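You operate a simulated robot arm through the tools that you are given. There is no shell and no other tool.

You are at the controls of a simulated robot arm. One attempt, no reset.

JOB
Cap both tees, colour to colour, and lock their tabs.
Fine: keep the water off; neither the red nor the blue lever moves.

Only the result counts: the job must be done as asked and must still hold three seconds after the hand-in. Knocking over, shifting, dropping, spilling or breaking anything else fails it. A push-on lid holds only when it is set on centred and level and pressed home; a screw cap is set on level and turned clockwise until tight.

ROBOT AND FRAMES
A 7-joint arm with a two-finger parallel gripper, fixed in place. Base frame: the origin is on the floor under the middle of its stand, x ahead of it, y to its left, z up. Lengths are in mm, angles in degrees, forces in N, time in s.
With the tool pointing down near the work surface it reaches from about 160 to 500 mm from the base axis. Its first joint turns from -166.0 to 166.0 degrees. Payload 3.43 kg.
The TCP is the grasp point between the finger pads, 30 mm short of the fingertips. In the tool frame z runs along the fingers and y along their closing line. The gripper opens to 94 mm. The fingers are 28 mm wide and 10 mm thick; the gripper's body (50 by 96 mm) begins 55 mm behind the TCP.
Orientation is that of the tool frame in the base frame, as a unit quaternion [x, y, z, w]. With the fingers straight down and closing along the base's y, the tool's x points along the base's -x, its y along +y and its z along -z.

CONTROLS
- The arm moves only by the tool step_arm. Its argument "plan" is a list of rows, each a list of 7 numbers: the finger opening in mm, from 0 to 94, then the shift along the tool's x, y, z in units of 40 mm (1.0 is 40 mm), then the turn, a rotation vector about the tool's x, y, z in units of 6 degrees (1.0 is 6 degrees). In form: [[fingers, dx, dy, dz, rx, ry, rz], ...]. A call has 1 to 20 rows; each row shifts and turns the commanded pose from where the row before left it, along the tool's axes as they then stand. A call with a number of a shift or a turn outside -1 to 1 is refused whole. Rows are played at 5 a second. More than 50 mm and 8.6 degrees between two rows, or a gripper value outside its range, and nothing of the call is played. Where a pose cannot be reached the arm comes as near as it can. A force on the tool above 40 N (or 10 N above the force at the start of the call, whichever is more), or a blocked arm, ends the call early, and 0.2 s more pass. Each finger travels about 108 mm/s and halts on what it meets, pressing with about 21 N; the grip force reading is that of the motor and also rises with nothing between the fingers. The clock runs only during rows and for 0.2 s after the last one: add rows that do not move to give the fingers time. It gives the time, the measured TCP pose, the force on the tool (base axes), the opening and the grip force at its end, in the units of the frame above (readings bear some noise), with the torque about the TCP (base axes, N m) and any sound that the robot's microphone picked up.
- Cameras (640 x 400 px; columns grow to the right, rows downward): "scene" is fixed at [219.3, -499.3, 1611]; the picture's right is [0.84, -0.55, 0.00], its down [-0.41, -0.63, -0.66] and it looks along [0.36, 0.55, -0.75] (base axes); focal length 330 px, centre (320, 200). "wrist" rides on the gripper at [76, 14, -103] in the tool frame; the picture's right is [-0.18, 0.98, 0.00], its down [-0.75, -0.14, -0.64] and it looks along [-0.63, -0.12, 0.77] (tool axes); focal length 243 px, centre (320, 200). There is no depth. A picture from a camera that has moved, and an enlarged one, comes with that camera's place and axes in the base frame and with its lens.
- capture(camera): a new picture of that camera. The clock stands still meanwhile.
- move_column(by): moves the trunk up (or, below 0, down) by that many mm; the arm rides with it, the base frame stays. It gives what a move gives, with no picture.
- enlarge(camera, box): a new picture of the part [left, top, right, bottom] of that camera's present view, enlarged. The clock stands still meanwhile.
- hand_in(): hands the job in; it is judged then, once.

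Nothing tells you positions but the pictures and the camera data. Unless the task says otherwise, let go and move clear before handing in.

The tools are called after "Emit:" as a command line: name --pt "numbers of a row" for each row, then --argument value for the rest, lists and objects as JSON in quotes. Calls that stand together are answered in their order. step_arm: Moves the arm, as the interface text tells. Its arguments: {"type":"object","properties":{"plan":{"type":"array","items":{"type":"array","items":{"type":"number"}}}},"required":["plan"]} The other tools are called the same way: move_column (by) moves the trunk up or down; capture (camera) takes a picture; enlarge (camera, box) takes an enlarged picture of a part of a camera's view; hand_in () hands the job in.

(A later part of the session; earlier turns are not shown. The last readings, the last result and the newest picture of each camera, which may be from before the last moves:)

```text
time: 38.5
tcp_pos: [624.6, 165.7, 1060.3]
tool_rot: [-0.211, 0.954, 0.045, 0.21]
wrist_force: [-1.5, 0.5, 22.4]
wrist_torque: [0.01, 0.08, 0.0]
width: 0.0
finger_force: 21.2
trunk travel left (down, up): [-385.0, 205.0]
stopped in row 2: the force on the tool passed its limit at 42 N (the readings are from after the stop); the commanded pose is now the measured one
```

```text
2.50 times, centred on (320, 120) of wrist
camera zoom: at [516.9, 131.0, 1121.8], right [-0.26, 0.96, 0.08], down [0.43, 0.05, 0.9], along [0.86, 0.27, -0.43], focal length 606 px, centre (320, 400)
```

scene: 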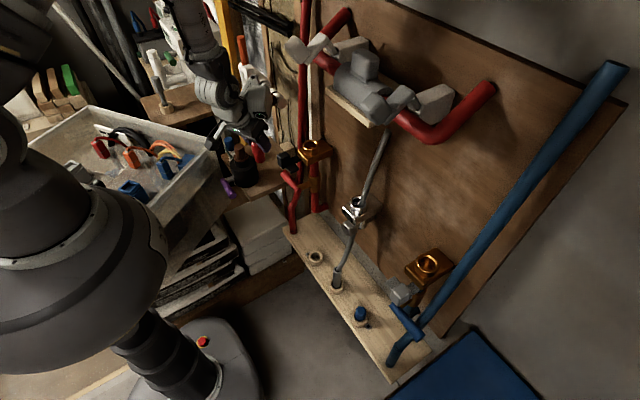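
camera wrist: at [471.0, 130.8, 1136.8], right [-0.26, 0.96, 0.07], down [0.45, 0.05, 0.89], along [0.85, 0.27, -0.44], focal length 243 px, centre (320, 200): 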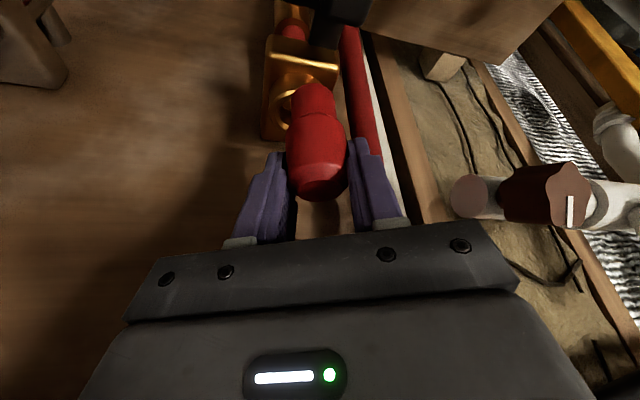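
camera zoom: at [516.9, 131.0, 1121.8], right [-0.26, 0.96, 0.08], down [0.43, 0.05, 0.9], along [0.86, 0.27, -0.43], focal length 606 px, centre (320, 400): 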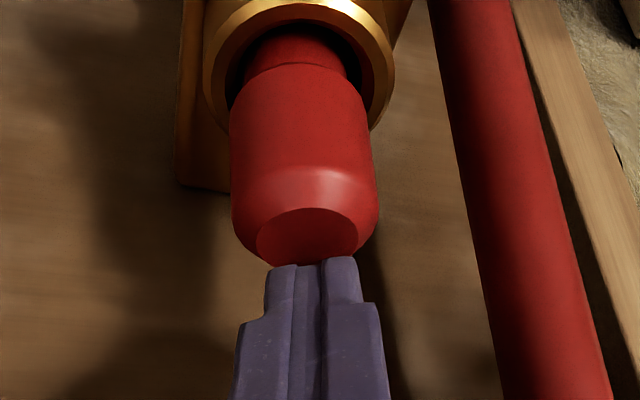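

The press was off-centre toward the far edge. I'll lift a little, shift back to centre on the cap's axis, and press again.

Emit:
step_arm --pt "0 0.062 0.0075 -0.19 0 0 0" --pt "0 0 0 0 0 0 0"

Emit:
enlarge --camera "scene" --box '[295, 115, 335, 155]'

Emit:
enlarge --camera "wrist" --box '[260, 60, 380, 200]'

```text
time: 39.1
tcp_pos: [618.9, 161.6, 1063.3]
tool_rot: [-0.211, 0.955, 0.045, 0.205]
wrist_force: [0.2, 0.2, -0.4]
wrist_torque: [0.01, 0.0, -0.05]
width: 0.1
finger_force: 21.0
trunk travel left (down, up): [-385.0, 205.0]
```

```text
10.00 times, centred on (315, 135) of scene
camera zoom: at [219.3, -499.3, 1611.0], right [0.84, -0.55, 0.0], down [-0.41, -0.63, -0.66], along [0.36, 0.55, -0.75], focal length 3303 px, centre (370, 850)
```

zoom: 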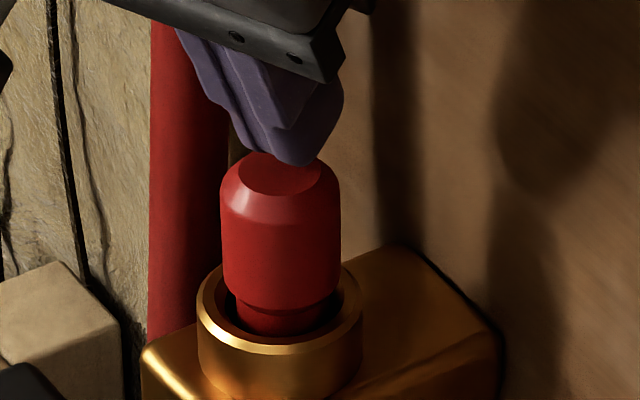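

```text
2.86 times, centred on (320, 130) of wrist
camera zoom: at [510.5, 127.9, 1124.7], right [-0.26, 0.96, 0.07], down [0.44, 0.05, 0.9], along [0.86, 0.27, -0.44], focal length 693 px, centre (320, 400)
```

zoom: 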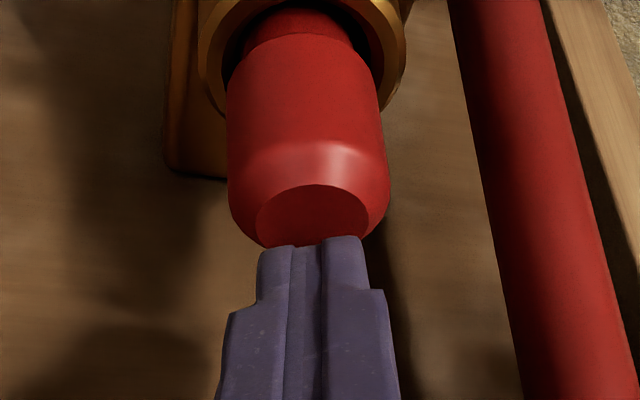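

Now the fingertips are over the middle of the top. I'll press down in small steps.

Emit:
step_arm --pt "0 0.03 0 0.069 0 0 0" --pt "0 0 0 0 0 0 0"

Emit:
step_arm --pt "0 0.015 0 0.034 0 0 0" --pt "0 0 0 0 0 0 0"

Emit:
step_arm --pt "0 0.01 0 0.023 0 0 0" --pt "0 0 0 0 0 0 0"

```text
time: 39.7
tcp_pos: [618.7, 161.8, 1060.7]
tool_rot: [-0.21, 0.954, 0.045, 0.208]
wrist_force: [0.0, 0.2, 7.4]
wrist_torque: [-0.01, 0.01, 0.01]
width: 0.0
finger_force: 21.0
trunk travel left (down, up): [-385.0, 205.0]
```

```text
time: 40.3
tcp_pos: [619.8, 162.3, 1061.6]
tool_rot: [-0.211, 0.954, 0.046, 0.208]
wrist_force: [-1.2, -1.7, 17.0]
wrist_torque: [-0.02, 0.01, -0.05]
width: 0.0
finger_force: 20.8
trunk travel left (down, up): [-385.0, 205.0]
```

```text
time: 40.9
tcp_pos: [619.3, 163.1, 1060.8]
tool_rot: [-0.211, 0.954, 0.045, 0.208]
wrist_force: [0.7, -0.5, 25.2]
wrist_torque: [-0.04, -0.04, 0.03]
width: 0.0
finger_force: 22.1
trunk travel left (down, up): [-385.0, 205.0]
```

Emit:
step_arm --pt "0 0.01 0 0.023 0 0 0" --pt "0 0 0 0 0 0 0" --pt "0 0 0 0 0 0 0" --pt "0 0 0 0 0 0 0"

Emit:
enlarge --camera "scene" --box '[295, 120, 335, 160]'

```text
time: 41.9
tcp_pos: [618.5, 163.8, 1059.7]
tool_rot: [-0.211, 0.954, 0.046, 0.209]
wrist_force: [2.7, -0.5, 39.9]
wrist_torque: [-0.04, -0.1, 0.01]
width: 0.0
finger_force: 21.4
trunk travel left (down, up): [-385.0, 205.0]
```

```text
10.00 times, centred on (315, 140) of scene
camera zoom: at [219.3, -499.3, 1611.0], right [0.84, -0.55, 0.0], down [-0.41, -0.63, -0.66], along [0.36, 0.55, -0.75], focal length 3303 px, centre (370, 800)
```

zoom: 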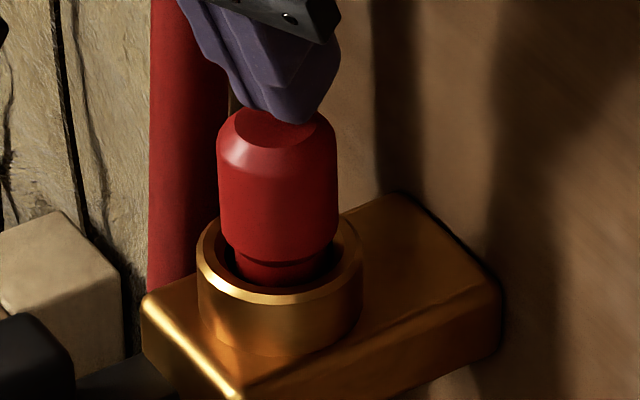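

The cap stays rigid and level at 40 N, so it is seated on the bore's floor. I'll back off and look at the tab from a better angle, with the cap now in place.

Emit:
step_arm --pt "0 -0.1 0 -0.23 0 0 0" --pt "0 -0.1 0 -0.23 0 0 0" --pt "0 -0.1 0 -0.23 0 0 0" --pt "0 0.666 0.064 -0.295 0 0 0" --pt "0 0.666 0.064 -0.295 0 0 0" --pt "0 0.666 0.064 -0.295 0 0 0" --pt "0 0.666 0.064 -0.295 0 0 0" --pt "0 0 0 0 0 0 0"

Emit:
capture --camera "wrist"

Emit:
enlarge --camera "scene" --box '[265, 115, 345, 185]'

```text
time: 43.7
tcp_pos: [507.6, 124.1, 1085.5]
tool_rot: [-0.211, 0.954, 0.045, 0.206]
wrist_force: [0.2, -0.3, -0.2]
wrist_torque: [0.0, 0.01, 0.0]
width: 0.1
finger_force: 21.0
trunk travel left (down, up): [-385.0, 205.0]
```

```text
taken
camera wrist: at [399.2, 89.1, 1147.5], right [-0.26, 0.96, 0.07], down [0.44, 0.05, 0.9], along [0.86, 0.27, -0.44], focal length 243 px, centre (320, 200)
```

wrist: 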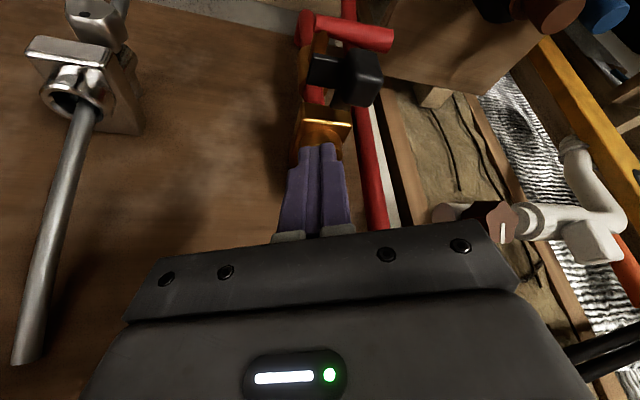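

```text
5.71 times, centred on (305, 150) of scene
camera zoom: at [219.3, -499.3, 1611.0], right [0.84, -0.55, 0.0], down [-0.41, -0.63, -0.66], along [0.36, 0.55, -0.75], focal length 1887 px, centre (406, 486)
```

zoom: 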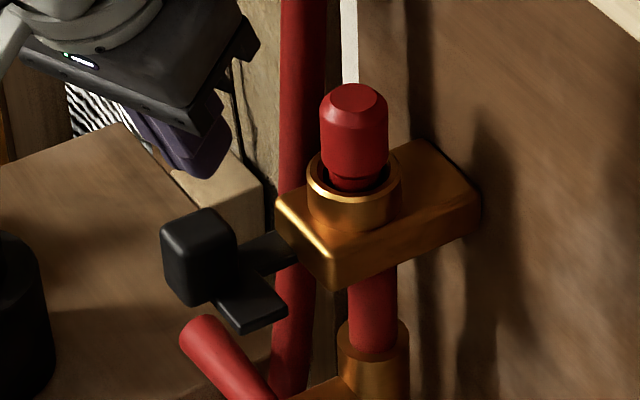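

The red cap is in place and upright. The clamps on the upper pipe have similar tabs, so I'll study those for hints on how such a tab moves.

Emit:
enlarge --camera "scene" --box '[370, 75, 470, 145]'

Emit:
enlarge --camera "scene" --box '[280, 15, 400, 95]'

Emit:
enlarge --camera "wrist" --box '[280, 20, 400, 170]'

```text
5.71 times, centred on (420, 110) of scene
camera zoom: at [219.3, -499.3, 1611.0], right [0.84, -0.55, 0.0], down [-0.41, -0.63, -0.66], along [0.36, 0.55, -0.75], focal length 1887 px, centre (-251, 714)
```

zoom: 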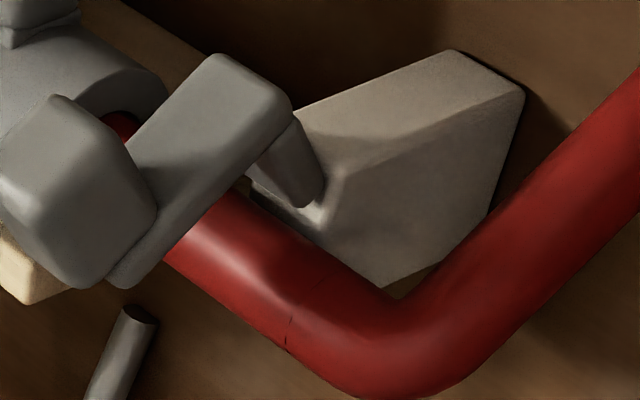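

```text
5.00 times, centred on (340, 55) of scene
camera zoom: at [219.3, -499.3, 1611.0], right [0.84, -0.55, 0.0], down [-0.41, -0.63, -0.66], along [0.36, 0.55, -0.75], focal length 1651 px, centre (220, 925)
```

zoom: 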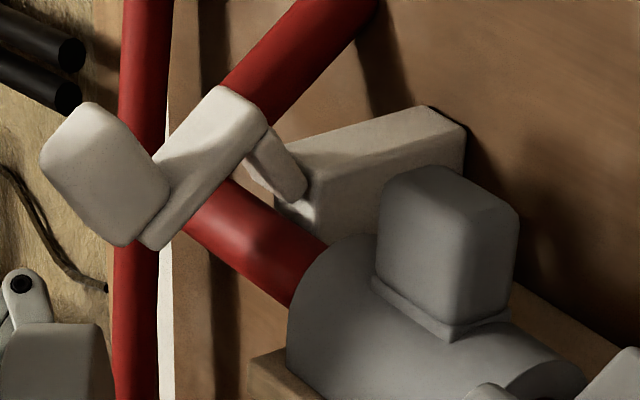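

```text
2.67 times, centred on (340, 95) of wrist
camera zoom: at [399.2, 89.1, 1147.5], right [-0.26, 0.96, 0.07], down [0.44, 0.05, 0.9], along [0.86, 0.27, -0.44], focal length 647 px, centre (267, 480)
```

zoom: 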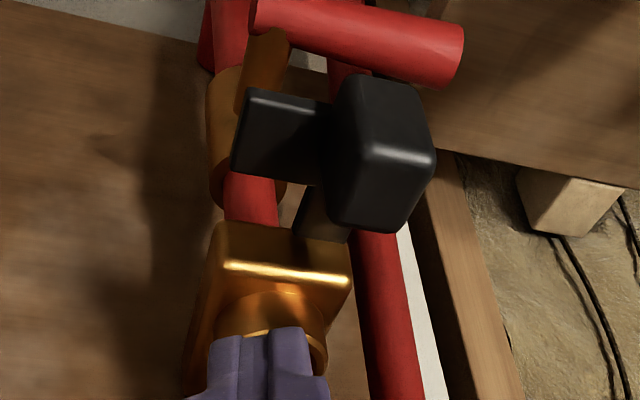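

Measuring the tab: its L-plate top is at about z=929, just below the block's underside at 932, and the knob is centred at ≈ (538, 187) with its top at ≈ 961. I'll grip the knob gently and find its free direction by feel. First I'll un-yaw the tool and hover above it.

Emit:
step_arm --pt "20 0 0 0 0.343 0 0.759" --pt "40 0 0 0 0.343 0 0.759" --pt "60 0 0 0 0.343 0 0.759" --pt "60 0 0 0 0.343 0 0.759" --pt "60 0 0 0 0.343 0 0.759" --pt "60 0 0 0 0 0 0"

Emit:
step_arm --pt "60 0.0156 0.394 0.404 0 0 0" --pt "60 0.0156 0.394 0.404 0 0 0" --pt "60 0.0156 0.394 0.404 0 0 0" --pt "60 0.0156 0.394 0.404 0 0 0" --pt "60 0 0 0 0 0 0"

Emit:
capture --camera "wrist"

Emit:
enlarge --camera "scene" --box '[250, 115, 350, 185]'

```text
time: 45.1
tcp_pos: [510.0, 123.6, 1086.2]
tool_rot: [0.0, 0.977, 0.001, 0.211]
wrist_force: [0.1, 0.0, 0.9]
wrist_torque: [0.0, 0.01, 0.0]
width: 60.0
finger_force: 0.0
trunk travel left (down, up): [-385.0, 205.0]
```

```text
time: 46.3
tcp_pos: [534.3, 184.8, 1027.1]
tool_rot: [-0.001, 0.978, 0.001, 0.21]
wrist_force: [-1.0, -0.6, 0.7]
wrist_torque: [0.01, -0.01, -0.01]
width: 60.1
finger_force: 0.0
trunk travel left (down, up): [-385.0, 205.0]
```

```text
taken
camera wrist: at [421.9, 198.9, 1088.7], right [0.17, 0.98, 0.08], down [0.42, -0.14, 0.9], along [0.89, -0.12, -0.44], focal length 243 px, centre (320, 200)
```

wrist: 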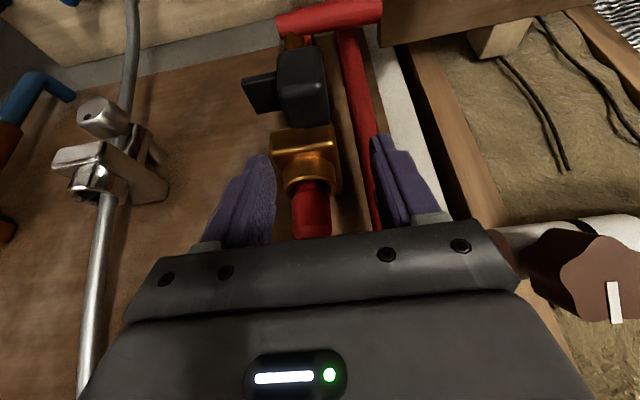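

```text
5.71 times, centred on (300, 150) of scene
camera zoom: at [219.3, -499.3, 1611.0], right [0.84, -0.55, 0.0], down [-0.41, -0.63, -0.66], along [0.36, 0.55, -0.75], focal length 1887 px, centre (434, 486)
```

zoom: 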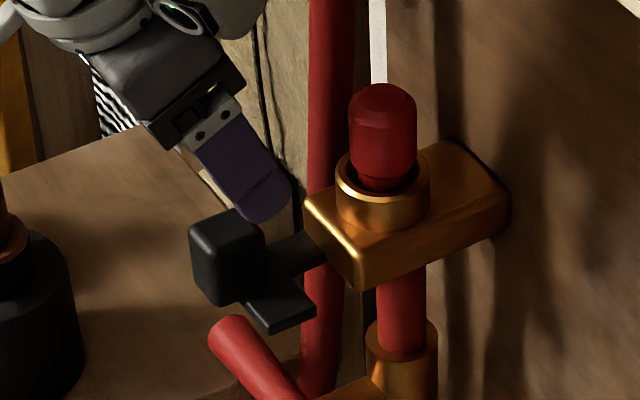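

Emit:
enlarge --camera "wrist" --box '[220, 30, 380, 180]'

Emit:
enlarge --camera "scene" --box '[275, 145, 320, 180]'

```text
2.67 times, centred on (300, 105) of wrist
camera zoom: at [421.9, 198.9, 1088.7], right [0.17, 0.98, 0.08], down [0.42, -0.14, 0.9], along [0.89, -0.12, -0.44], focal length 647 px, centre (373, 453)
```

zoom: 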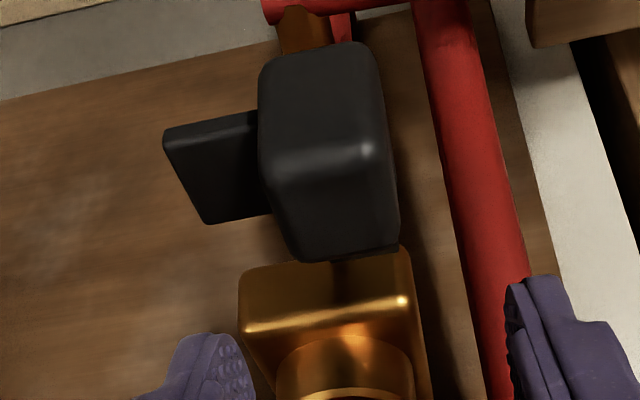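

```text
11.43 times, centred on (298, 162) of scene
camera zoom: at [219.3, -499.3, 1611.0], right [0.84, -0.55, 0.0], down [-0.41, -0.63, -0.66], along [0.36, 0.55, -0.75], focal length 3775 px, centre (577, 629)
```

zoom: 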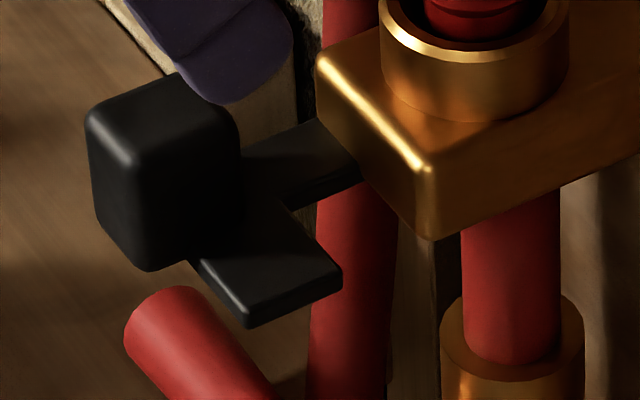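

The knob's top centre refines to (536, 180, 964), about 28 mm square. I'll lower the open fingers around it, keeping the tips above the side plate.

Emit:
step_arm --pt "60 0.1825 -0.03 0.309 0 0 0" --pt "60 0.1825 -0.03 0.309 0 0 0" --pt "60 0.1825 -0.03 0.309 0 0 0" --pt "60 0.1825 -0.03 0.309 0 0 0" --pt "60 0 0 0 0 0 0"

Emit:
enlarge --camera "wrist" --box '[200, 60, 440, 240]'

Emit:
enlarge --camera "scene" --box '[265, 130, 325, 180]'

```text
time: 47.5
tcp_pos: [527.3, 181.3, 969.2]
tool_rot: [0.0, 0.977, -0.001, 0.212]
wrist_force: [-0.4, -0.1, 0.8]
wrist_torque: [-0.03, -0.01, -0.04]
width: 60.1
finger_force: 0.1
trunk travel left (down, up): [-385.0, 205.0]
```

```text
2.22 times, centred on (320, 150) of wrist
camera zoom: at [414.4, 194.9, 1030.2], right [0.17, 0.98, 0.08], down [0.42, -0.14, 0.9], along [0.89, -0.12, -0.44], focal length 539 px, centre (320, 311)
```

zoom: 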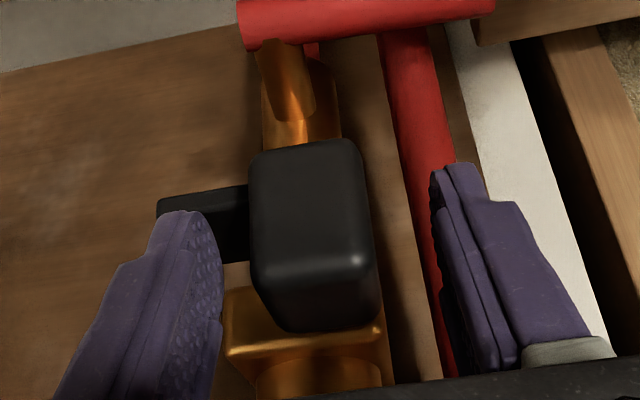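

```text
8.00 times, centred on (295, 155) of scene
camera zoom: at [219.3, -499.3, 1611.0], right [0.84, -0.55, 0.0], down [-0.41, -0.63, -0.66], along [0.36, 0.55, -0.75], focal length 2642 px, centre (520, 560)
```

zoom: 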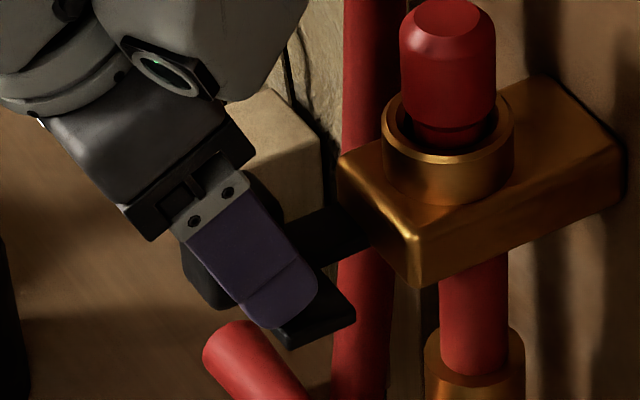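

The knob sits between the fingers. I'll shift about 1.3 mm toward −y and close softly while watching the reaction.

Emit:
step_arm --pt "50 0 -0.033 0 0 0 0" --pt "40 0 0 0 0 0 0" --pt "34 0 0 0 0 0 0" --pt "30 0 0 0 0 0 0" --pt "26 0 0 0 0 0 0" --pt "24 0 0 0 0 0 0"

Emit:
enlarge --camera "wrist" --box '[200, 60, 440, 240]'

```text
time: 48.9
tcp_pos: [527.0, 180.3, 968.8]
tool_rot: [0.0, 0.977, -0.001, 0.211]
wrist_force: [0.5, -1.5, -0.9]
wrist_torque: [0.01, -0.01, -0.06]
width: 33.2
finger_force: 45.0
trunk travel left (down, up): [-385.0, 205.0]
```

```text
2.22 times, centred on (320, 150) of wrist
camera zoom: at [414.4, 194.0, 1030.5], right [0.17, 0.98, 0.08], down [0.42, -0.14, 0.9], along [0.89, -0.12, -0.44], focal length 539 px, centre (320, 311)
```

zoom: 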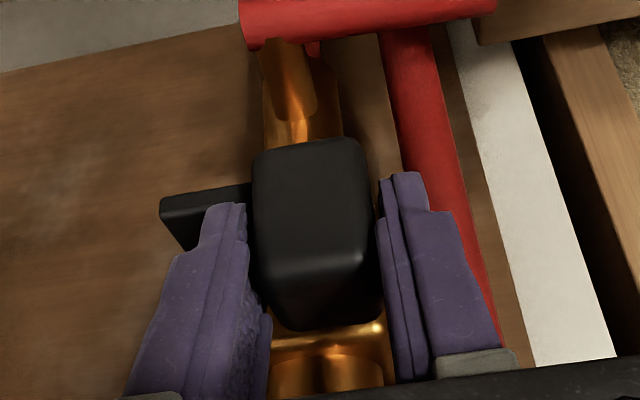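

The knob is gripped (33 mm wide) with no side load. Now I'll nudge 2 mm at a time to feel which direction is free, starting with +x, into the tee.

Emit:
step_arm --pt "24 -0.0456 0 0.0205 0 0 0" --pt "24 0 0 0 0 0 0"

Emit:
step_arm --pt "24 0.0456 0 -0.0205 0 0 0" --pt "24 0 0 0 0 0 0"

Emit:
step_arm --pt "24 0 -0.05 0 0 0 0" --pt "24 0 0 0 0 0 0"

Emit:
step_arm --pt "24 0 0.05 0 0 0 0" --pt "24 0 0 0 0 0 0"

Emit:
step_arm --pt "24 0 0.05 0 0 0 0" --pt "24 0 0 0 0 0 0"

Emit:
step_arm --pt "24 0 -0.05 0 0 0 0" --pt "24 0 0 0 0 0 0"

```text
time: 49.5
tcp_pos: [525.9, 180.4, 968.5]
tool_rot: [-0.001, 0.978, 0.0, 0.211]
wrist_force: [-14.2, -2.0, -0.8]
wrist_torque: [0.06, 0.08, -0.06]
width: 33.3
finger_force: 45.0
trunk travel left (down, up): [-385.0, 205.0]
```

```text
time: 50.1
tcp_pos: [527.4, 180.4, 967.6]
tool_rot: [0.0, 0.977, 0.0, 0.211]
wrist_force: [-7.7, -2.3, -5.1]
wrist_torque: [0.02, 0.15, 0.04]
width: 33.3
finger_force: 45.1
trunk travel left (down, up): [-385.0, 205.0]
```

```text
time: 50.7
tcp_pos: [527.4, 180.5, 969.2]
tool_rot: [0.0, 0.978, -0.001, 0.211]
wrist_force: [-8.9, 3.8, -6.7]
wrist_torque: [0.12, -0.11, -0.06]
width: 33.4
finger_force: 44.7
trunk travel left (down, up): [-385.0, 205.0]
```

```text
time: 51.3
tcp_pos: [527.3, 180.7, 968.7]
tool_rot: [0.0, 0.977, -0.001, 0.211]
wrist_force: [-10.3, -3.8, -8.4]
wrist_torque: [-0.08, -0.01, 0.0]
width: 33.4
finger_force: 44.9
trunk travel left (down, up): [-385.0, 205.0]
```

```text
time: 51.9
tcp_pos: [526.8, 180.8, 969.9]
tool_rot: [0.001, 0.977, -0.001, 0.212]
wrist_force: [-9.8, -12.2, -11.4]
wrist_torque: [-0.1, -0.07, -0.01]
width: 33.3
finger_force: 44.6
trunk travel left (down, up): [-385.0, 205.0]
```

```text
time: 52.5
tcp_pos: [526.8, 180.6, 969.7]
tool_rot: [0.0, 0.977, 0.001, 0.211]
wrist_force: [-8.6, -8.6, -16.2]
wrist_torque: [0.05, -0.03, -0.01]
width: 33.4
finger_force: 45.0
trunk travel left (down, up): [-385.0, 205.0]
```

The knob resists both x and y at about 10–14 N, and the arm's load is creeping up. I'll release to reset and check whether the tab moved at all.

Emit:
step_arm --pt "40 0 0 0 0 0 0" --pt "44 0 0 0 0 0 0" --pt "44 0 0 0 0 0 0"

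Emit:
enlarge --camera "wrist" --box '[200, 60, 440, 240]'

Emit:
enlarge --camera "scene" --box '[265, 130, 325, 180]'

```text
time: 53.3
tcp_pos: [527.1, 181.3, 969.5]
tool_rot: [0.0, 0.977, 0.0, 0.213]
wrist_force: [0.7, -0.1, 0.0]
wrist_torque: [-0.01, 0.01, 0.0]
width: 43.9
finger_force: 0.0
trunk travel left (down, up): [-385.0, 205.0]
```

```text
2.22 times, centred on (320, 150) of wrist
camera zoom: at [414.7, 195.2, 1031.2], right [0.17, 0.98, 0.08], down [0.42, -0.14, 0.9], along [0.89, -0.12, -0.44], focal length 539 px, centre (320, 311)
```

zoom: 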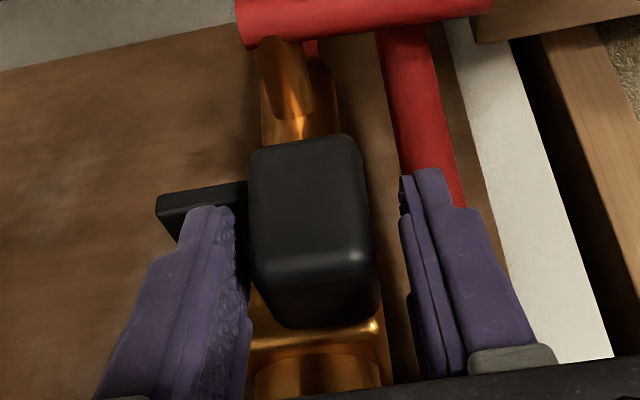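

```text
8.00 times, centred on (295, 155) of scene
camera zoom: at [219.3, -499.3, 1611.0], right [0.84, -0.55, 0.0], down [-0.41, -0.63, -0.66], along [0.36, 0.55, -0.75], focal length 2642 px, centre (520, 560)
```

zoom: 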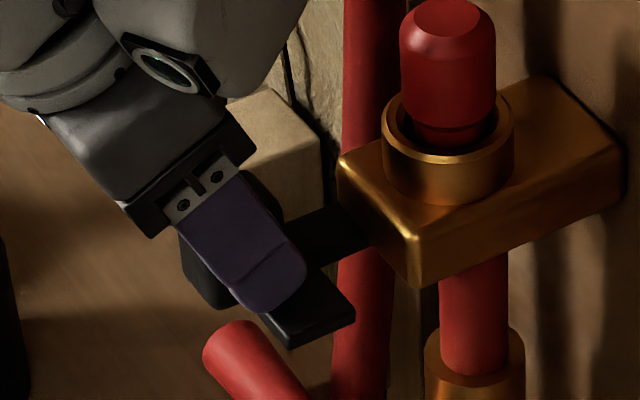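

The tab hasn't moved. I'll re-grip and test the vertical direction next.

Emit:
step_arm --pt "34 0 -0.02 0 0 0 0" --pt "30 0 0 0 0 0 0" --pt "28 0 0 0 0 0 0" --pt "28 0 0 0 0 0 0"

Emit:
step_arm --pt "28 -0.0308 0 -0.0684 0 0 0" --pt "28 0 0 0 0 0 0"

Emit:
step_arm --pt "28 0.0308 0 0.0684 0 0 0" --pt "28 0 0 0 0 0 0"

Emit:
step_arm --pt "28 0.0308 0 0.0684 0 0 0" --pt "28 0 0 0 0 0 0"

Emit:
step_arm --pt "28 -0.0308 0 -0.0684 0 0 0" --pt "28 0 0 0 0 0 0"

```text
time: 54.3
tcp_pos: [527.2, 180.3, 967.9]
tool_rot: [0.0, 0.977, -0.001, 0.212]
wrist_force: [-1.5, 1.6, 3.0]
wrist_torque: [0.1, -0.02, -0.16]
width: 33.3
finger_force: 44.7
trunk travel left (down, up): [-385.0, 205.0]
```

```text
time: 54.9
tcp_pos: [527.2, 180.1, 970.0]
tool_rot: [-0.001, 0.978, -0.001, 0.208]
wrist_force: [-3.6, 0.8, -34.2]
wrist_torque: [0.09, -0.45, -0.17]
width: 33.4
finger_force: 45.1
trunk travel left (down, up): [-385.0, 205.0]
```

```text
time: 55.5
tcp_pos: [526.5, 180.4, 969.7]
tool_rot: [0.0, 0.978, 0.0, 0.21]
wrist_force: [-9.1, -2.9, -19.7]
wrist_torque: [0.01, 0.46, -0.25]
width: 33.2
finger_force: 44.7
trunk travel left (down, up): [-385.0, 205.0]
```

```text
time: 56.1
tcp_pos: [528.2, 179.7, 969.7]
tool_rot: [0.0, 0.976, 0.001, 0.216]
wrist_force: [-6.8, -3.9, 13.2]
wrist_torque: [-0.11, 0.38, 0.16]
width: 33.4
finger_force: 44.6
trunk travel left (down, up): [-385.0, 205.0]
```

```text
time: 56.7
tcp_pos: [526.6, 180.5, 970.5]
tool_rot: [0.0, 0.977, -0.001, 0.212]
wrist_force: [1.5, -2.2, -5.0]
wrist_torque: [0.02, -0.71, -0.14]
width: 33.2
finger_force: 44.5
trunk travel left (down, up): [-385.0, 205.0]
```

Vertical is rigid too. Next I'll test twisting the knob about the vertical axis by ±4°.

Emit:
step_arm --pt "28 0 0 0 -0.274 0 -0.608" --pt "28 0 0 0 0 0 0"

Emit:
step_arm --pt "28 0 0 0 0.274 0 0.608" --pt "28 0 0 0 0 0 0"

Emit:
step_arm --pt "28 0 0 0 0.274 0 0.608" --pt "28 0 0 0 0 0 0"

Emit:
step_arm --pt "28 0 0 0 -0.274 0 -0.608" --pt "28 0 0 0 0 0 0"

```text
time: 57.3
tcp_pos: [527.9, 180.3, 970.5]
tool_rot: [-0.034, 0.977, 0.007, 0.212]
wrist_force: [0.1, -1.2, 5.1]
wrist_torque: [0.05, 0.0, -1.11]
width: 33.8
finger_force: 45.5
trunk travel left (down, up): [-385.0, 205.0]
```

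```text
time: 57.9
tcp_pos: [527.6, 180.4, 969.6]
tool_rot: [0.001, 0.977, -0.001, 0.214]
wrist_force: [2.1, -2.0, 14.5]
wrist_torque: [-0.06, 0.08, 0.32]
width: 32.9
finger_force: 44.8
trunk travel left (down, up): [-385.0, 205.0]
```

```text
time: 58.5
tcp_pos: [528.1, 180.1, 969.9]
tool_rot: [0.035, 0.976, -0.008, 0.214]
wrist_force: [4.0, -3.4, 17.3]
wrist_torque: [0.1, -0.28, 1.04]
width: 33.5
finger_force: 44.6
trunk travel left (down, up): [-385.0, 205.0]
```

```text
time: 59.1
tcp_pos: [527.2, 180.6, 971.7]
tool_rot: [0.0, 0.977, 0.0, 0.212]
wrist_force: [4.7, -0.4, 24.1]
wrist_torque: [0.1, 0.22, -0.15]
width: 32.9
finger_force: 44.8
trunk travel left (down, up): [-385.0, 205.0]
```

Twisting is rigid as well; the torque just rises symmetrically. I'll reset the grip and test −y (toward the centre) with more force, since that side was only lightly tested.

Emit:
step_arm --pt "40 0 0 0 0 0 0" --pt "44 0 0 0 0 0 0" --pt "44 0 0 0 0 0 0"

Emit:
step_arm --pt "34 0 0 0 0 0 0" --pt "30 0 0 0 0 0 0" --pt "28 0 0 0 0 0 0" --pt "28 0 -0.05 0 0 0 0" --pt "28 0 -0.05 0 0 0 0" --pt "28 0 0 0 0 0 0"

Emit:
step_arm --pt "28 0 -0.05 0 0 0 0" --pt "28 0 -0.05 0 0 0 0" --pt "28 0 0 0 0 0 0"

Emit:
enlarge --camera "wrist" --box '[200, 60, 440, 240]'

```text
time: 59.9
tcp_pos: [526.6, 181.6, 969.2]
tool_rot: [0.001, 0.977, -0.001, 0.211]
wrist_force: [-0.1, 1.1, -0.7]
wrist_torque: [0.01, 0.03, 0.02]
width: 44.2
finger_force: 0.0
trunk travel left (down, up): [-385.0, 205.0]
```

```text
time: 61.3
tcp_pos: [526.9, 178.7, 969.7]
tool_rot: [-0.001, 0.977, 0.0, 0.212]
wrist_force: [-1.8, 5.3, -4.8]
wrist_torque: [0.11, 0.27, 0.02]
width: 33.5
finger_force: 45.1
trunk travel left (down, up): [-385.0, 205.0]
```

```text
time: 62.1
tcp_pos: [528.0, 172.9, 968.9]
tool_rot: [-0.001, 0.977, -0.001, 0.211]
wrist_force: [-7.4, 4.7, -7.0]
wrist_torque: [0.04, 0.07, 0.06]
width: 33.4
finger_force: 45.3
trunk travel left (down, up): [-385.0, 205.0]
```

```text
2.22 times, centred on (320, 150) of wrist
camera zoom: at [414.9, 186.2, 1030.9], right [0.17, 0.98, 0.07], down [0.42, -0.14, 0.9], along [0.89, -0.12, -0.44], focal length 539 px, centre (320, 311)
```

zoom: 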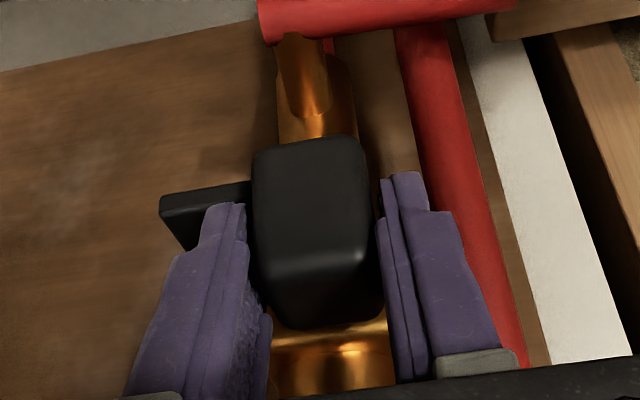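

The tab slides toward −y with only about 5 N and without rotating, so it's a sideways slide. I'll continue in small steps, watching force and sound for the end stop.

Emit:
step_arm --pt "28 0 -0.05 0 0 0 0" --pt "28 0 -0.05 0 0 0 0" --pt "28 0 0 0 0 0 0"

Emit:
step_arm --pt "28 0 -0.05 0 0 0 0" --pt "28 0 -0.05 0 0 0 0" --pt "28 0 0 0 0 0 0"

Emit:
enlarge --camera "wrist" --box '[200, 60, 440, 240]'

Emit:
enlarge --camera "scene" --box '[265, 125, 335, 180]'

```text
time: 62.9
tcp_pos: [528.1, 168.5, 969.6]
tool_rot: [-0.001, 0.977, 0.001, 0.212]
wrist_force: [-9.0, 4.2, -10.0]
wrist_torque: [-0.02, 0.04, 0.02]
width: 33.2
finger_force: 45.1
trunk travel left (down, up): [-385.0, 205.0]
```

```text
time: 63.7
tcp_pos: [527.3, 165.4, 969.5]
tool_rot: [0.001, 0.977, -0.001, 0.212]
wrist_force: [-9.1, 4.6, -3.7]
wrist_torque: [0.02, -0.13, -0.01]
width: 33.2
finger_force: 45.2
trunk travel left (down, up): [-385.0, 205.0]
```

```text
2.22 times, centred on (320, 150) of wrist
camera zoom: at [414.9, 178.8, 1030.8], right [0.17, 0.98, 0.08], down [0.42, -0.14, 0.9], along [0.89, -0.12, -0.44], focal length 539 px, centre (320, 311)
```

zoom: 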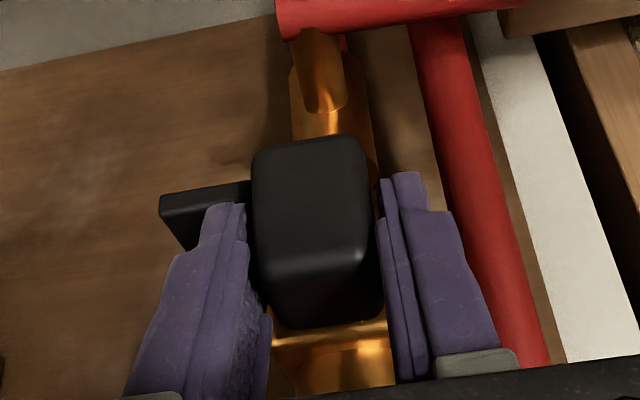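

```text
7.27 times, centred on (300, 152) of scene
camera zoom: at [219.3, -499.3, 1611.0], right [0.84, -0.55, 0.0], down [-0.41, -0.63, -0.66], along [0.36, 0.55, -0.75], focal length 2402 px, centre (466, 546)
```

zoom: 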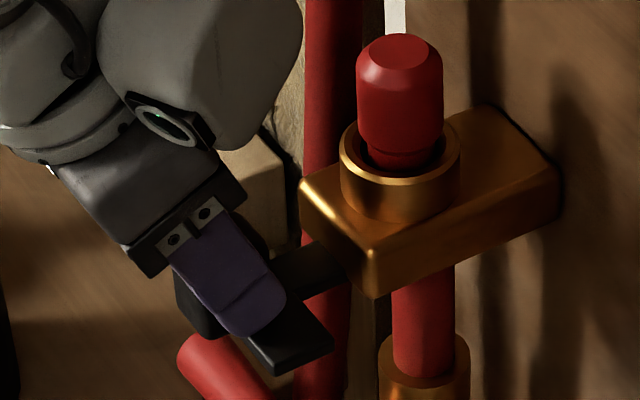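

It has slid 16 mm smoothly. Continuing.

Emit:
step_arm --pt "28 0 -0.05 0 0 0 0" --pt "28 0 -0.05 0 0 0 0" --pt "28 0 0 0 0 0 0"

Emit:
step_arm --pt "28 0 -0.05 0 0 0 0" --pt "28 0 -0.05 0 0 0 0" --pt "28 0 0 0 0 0 0"

Emit:
step_arm --pt "28 0 -0.05 0 0 0 0" --pt "28 0 -0.05 0 0 0 0" --pt "28 0 0 0 0 0 0"

```text
time: 64.5
tcp_pos: [528.0, 160.0, 971.1]
tool_rot: [0.0, 0.977, -0.001, 0.212]
wrist_force: [-7.6, 4.3, -7.5]
wrist_torque: [0.04, 0.02, 0.02]
width: 33.3
finger_force: 45.2
trunk travel left (down, up): [-385.0, 205.0]
```

```text
time: 65.3
tcp_pos: [528.1, 156.1, 969.5]
tool_rot: [0.001, 0.977, 0.0, 0.211]
wrist_force: [-6.2, 4.3, -12.7]
wrist_torque: [0.1, -0.14, -0.14]
width: 33.2
finger_force: 44.5
trunk travel left (down, up): [-385.0, 205.0]
```

```text
time: 66.1
tcp_pos: [527.5, 153.0, 969.9]
tool_rot: [-0.001, 0.978, -0.001, 0.211]
wrist_force: [-9.5, 4.5, -21.0]
wrist_torque: [0.1, -0.2, -0.16]
width: 33.3
finger_force: 44.6
trunk travel left (down, up): [-385.0, 205.0]
```

Friction stays steady at about 4.5 N after 28 mm of travel. I'll relieve the vertical creep slightly and continue.

Emit:
step_arm --pt "28 0.012 -0.05 0.0274 0 0 0" --pt "28 0 -0.05 0 0 0 0" --pt "28 0 0 0 0 0 0"

Emit:
step_arm --pt "28 0 -0.05 0 0 0 0" --pt "28 0 -0.05 0 0 0 0" --pt "28 0 0 0 0 0 0"

Emit:
enlarge --camera "scene" --box '[265, 125, 335, 180]'

Emit:
enlarge --camera "wrist" --box '[200, 60, 440, 240]'

```text
time: 66.9
tcp_pos: [527.1, 148.6, 969.6]
tool_rot: [-0.001, 0.977, 0.0, 0.212]
wrist_force: [-12.7, 8.1, -6.9]
wrist_torque: [0.14, 0.12, -0.22]
width: 33.1
finger_force: 45.1
trunk travel left (down, up): [-385.0, 205.0]
```

```text
time: 67.7
tcp_pos: [527.5, 148.3, 969.1]
tool_rot: [-0.002, 0.977, -0.001, 0.213]
wrist_force: [-6.9, 24.4, 3.0]
wrist_torque: [0.18, 0.15, 0.09]
width: 33.1
finger_force: 45.2
trunk travel left (down, up): [-385.0, 205.0]
```

```text
7.27 times, centred on (300, 152) of scene
camera zoom: at [219.3, -499.3, 1611.0], right [0.84, -0.55, 0.0], down [-0.41, -0.63, -0.66], along [0.36, 0.55, -0.75], focal length 2402 px, centre (466, 546)
```

zoom: 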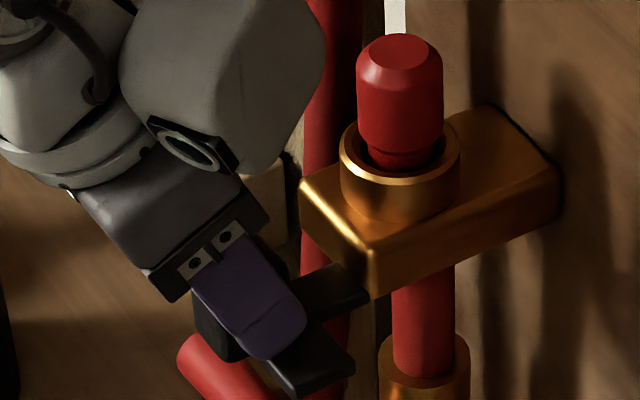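

```text
2.22 times, centred on (320, 150) of wrist
camera zoom: at [414.8, 162.5, 1030.7], right [0.16, 0.98, 0.08], down [0.42, -0.14, 0.9], along [0.89, -0.12, -0.43], focal length 539 px, centre (320, 311)
```

zoom: 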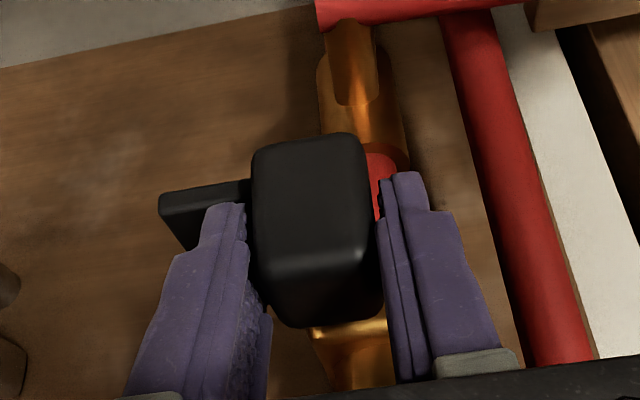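

The tab reached a firm stop after about 32 mm of travel (24 N). I'll back off the side load, release, and rise clear.

Emit:
step_arm --pt "28 0 0.05 0 0 0 0" --pt "28 0 0.05 0 0 0 0" --pt "28 0 0.05 0 0 0 0" --pt "28 0 0 0 0 0 0"

```text
time: 68.7
tcp_pos: [527.4, 149.6, 969.9]
tool_rot: [0.001, 0.977, -0.001, 0.213]
wrist_force: [1.2, 5.0, 18.9]
wrist_torque: [-0.03, 0.0, -0.23]
width: 33.7
finger_force: 45.0
trunk travel left (down, up): [-385.0, 205.0]
```

Emit:
step_arm --pt "36 0 0 0 0 0 0" --pt "42 0 0 0 0 0 0" --pt "46 0 0 0 0 0 0" --pt "46 0 0 0 0 0 0"

Emit:
enlarge --camera "wrist" --box '[200, 60, 440, 240]'

```text
time: 69.7
tcp_pos: [526.7, 150.0, 967.7]
tool_rot: [-0.001, 0.977, 0.0, 0.212]
wrist_force: [-1.2, 0.6, 0.7]
wrist_torque: [-0.01, 0.01, 0.02]
width: 46.0
finger_force: 0.0
trunk travel left (down, up): [-385.0, 205.0]
```

```text
2.22 times, centred on (320, 150) of wrist
camera zoom: at [414.8, 164.2, 1029.7], right [0.17, 0.98, 0.08], down [0.42, -0.14, 0.9], along [0.89, -0.12, -0.44], focal length 539 px, centre (320, 311)
```

zoom: 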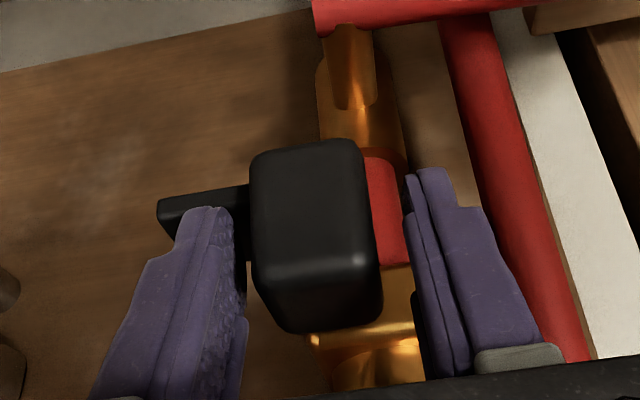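

The tab stays at its stop. I'll rise straight up, clear of it, and inspect the red tee.

Emit:
step_arm --pt "46 -0.15 0 -0.34 0 0 0" --pt "46 -0.15 0 -0.34 0 0 0" --pt "46 -0.2 0 -0.46 0 0 0" --pt "46 -0.2 0 -0.46 0 0 0" --pt "46 0.5 -0.5 -0.2 0 0 0" --pt "46 0.5 -0.5 -0.2 0 0 0" --pt "46 0 0 0 0 0 0"

Emit:
enlarge --camera "scene" --box '[275, 120, 335, 180]'

Emit:
capture --camera "wrist"

```text
time: 71.3
tcp_pos: [483.1, 112.0, 1035.8]
tool_rot: [0.0, 0.977, -0.001, 0.211]
wrist_force: [-0.2, -0.2, -0.6]
wrist_torque: [0.01, -0.01, -0.02]
width: 45.9
finger_force: 0.1
trunk travel left (down, up): [-385.0, 205.0]
```

```text
6.67 times, centred on (305, 150) of scene
camera zoom: at [219.3, -499.3, 1611.0], right [0.84, -0.55, 0.0], down [-0.41, -0.63, -0.66], along [0.36, 0.55, -0.75], focal length 2202 px, centre (420, 533)
```

zoom: 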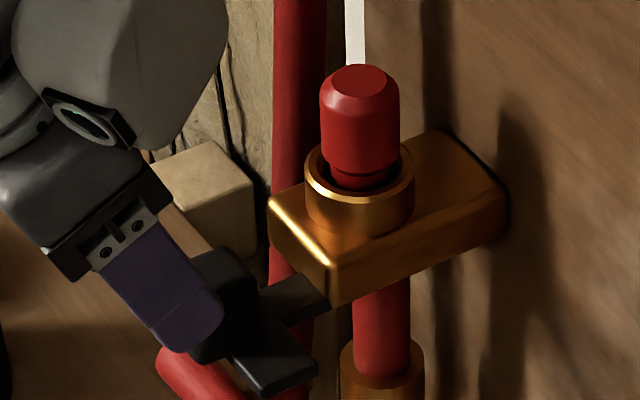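

```text
taken
camera wrist: at [369.8, 125.0, 1097.1], right [0.17, 0.98, 0.08], down [0.42, -0.14, 0.9], along [0.89, -0.12, -0.44], focal length 243 px, centre (320, 200)
```

wrist: 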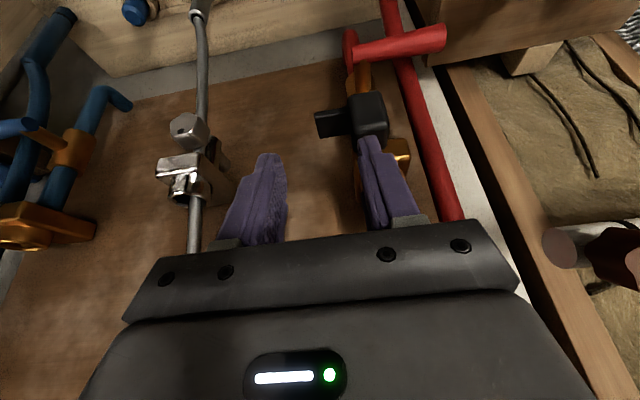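

The red tee is capped and its tab has slid across. Now for blue: I'll move across to y≈−150 well in front of everything and lower the trunk.

Emit:
step_arm --pt "60 0.0855 -0.819 -0.0385 0 0 0" --pt "60 0.0855 -0.819 -0.0385 0 0 0" --pt "60 0.0855 -0.819 -0.0385 0 0 0" --pt "60 0.0855 -0.819 -0.0385 0 0 0" --pt "60 0.0855 -0.819 -0.0385 0 0 0" --pt "60 0.0855 -0.819 -0.0385 0 0 0" --pt "60 0.0855 -0.819 -0.0385 0 0 0" --pt "60 0.0855 -0.819 -0.0385 0 0 0" --pt "60 0 0 0 0 0 0"

Emit:
capture --camera "wrist"

Emit:
capture --camera "scene"

```text
time: 73.3
tcp_pos: [454.2, -153.0, 1035.5]
tool_rot: [-0.001, 0.977, 0.0, 0.211]
wrist_force: [0.5, 0.2, 0.2]
wrist_torque: [0.0, 0.01, -0.01]
width: 60.0
finger_force: 0.0
trunk travel left (down, up): [-385.0, 205.0]
```

```text
taken
camera wrist: at [341.9, -138.4, 1096.9], right [0.17, 0.98, 0.08], down [0.42, -0.14, 0.9], along [0.89, -0.12, -0.44], focal length 243 px, centre (320, 200)
```

wrist: 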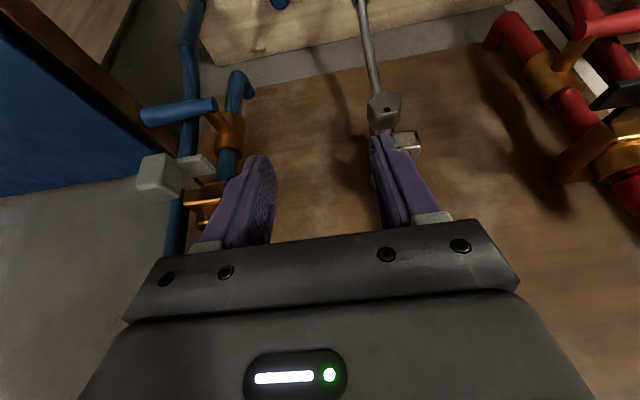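

```text
taken
```

scene: 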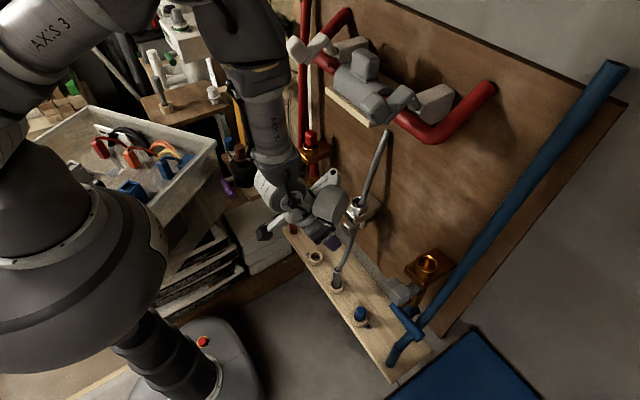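

The way down in front of the shelf is clear, so I'll lower the trunk fully.

Emit:
move_column --by -385

Emit:
step_arm --pt "60 0.1 -0.5 0.15 0 0 0" --pt "60 0.0 -0.5 0 0 0 0" --pt "60 0.0 -0.47 0 0 0 0" --pt "60 0 0 0 0 0 0"

Emit:
capture --camera "wrist"

Emit:
capture --camera "scene"

```text
time: 77.0
tcp_pos: [453.9, -153.1, 650.6]
tool_rot: [0.0, 0.977, 0.0, 0.211]
wrist_force: [-0.1, -0.2, -0.6]
wrist_torque: [-0.02, 0.0, 0.0]
width: 59.7
finger_force: 0.0
trunk travel left (down, up): [0.0, 590.0]
```

```text
time: 78.0
tcp_pos: [454.6, -212.1, 642.6]
tool_rot: [0.0, 0.977, 0.0, 0.211]
wrist_force: [0.2, -0.3, -0.3]
wrist_torque: [0.02, -0.01, 0.02]
width: 60.1
finger_force: 0.0
trunk travel left (down, up): [0.0, 590.0]
```

```text
taken
camera wrist: at [341.9, -198.0, 704.6], right [0.17, 0.98, 0.08], down [0.42, -0.14, 0.9], along [0.89, -0.12, -0.44], focal length 243 px, centre (320, 200)
```

wrist: 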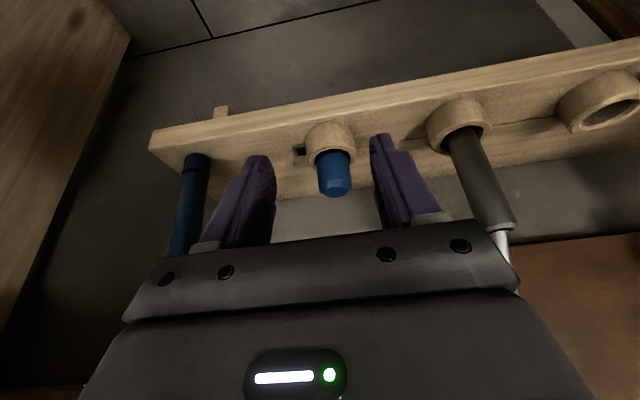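

```text
taken
```

scene: 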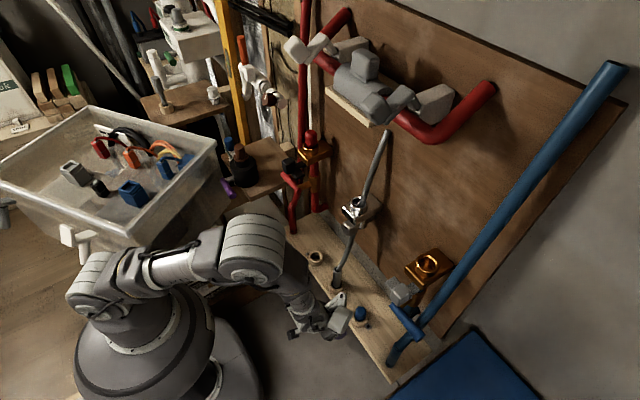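

Emit:
enlarge --camera "wrist" --box '[270, 100, 390, 210]'

Emit:
enlarge --camera "scene" --box '[320, 280, 400, 340]'

```text
3.64 times, centred on (330, 155) of wrist
camera zoom: at [341.9, -198.0, 704.6], right [0.17, 0.98, 0.08], down [0.42, -0.14, 0.9], along [0.89, -0.12, -0.44], focal length 882 px, centre (284, 364)
```

zoom: 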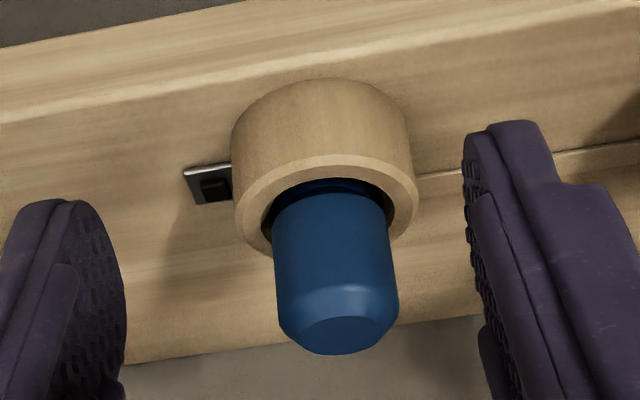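

```text
6.67 times, centred on (360, 310) of scene
camera zoom: at [219.3, -499.3, 1611.0], right [0.84, -0.55, 0.0], down [-0.41, -0.63, -0.66], along [0.36, 0.55, -0.75], focal length 2202 px, centre (53, -533)
```

zoom: 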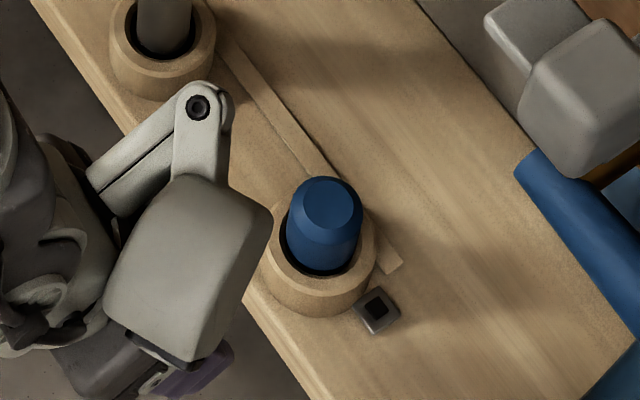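

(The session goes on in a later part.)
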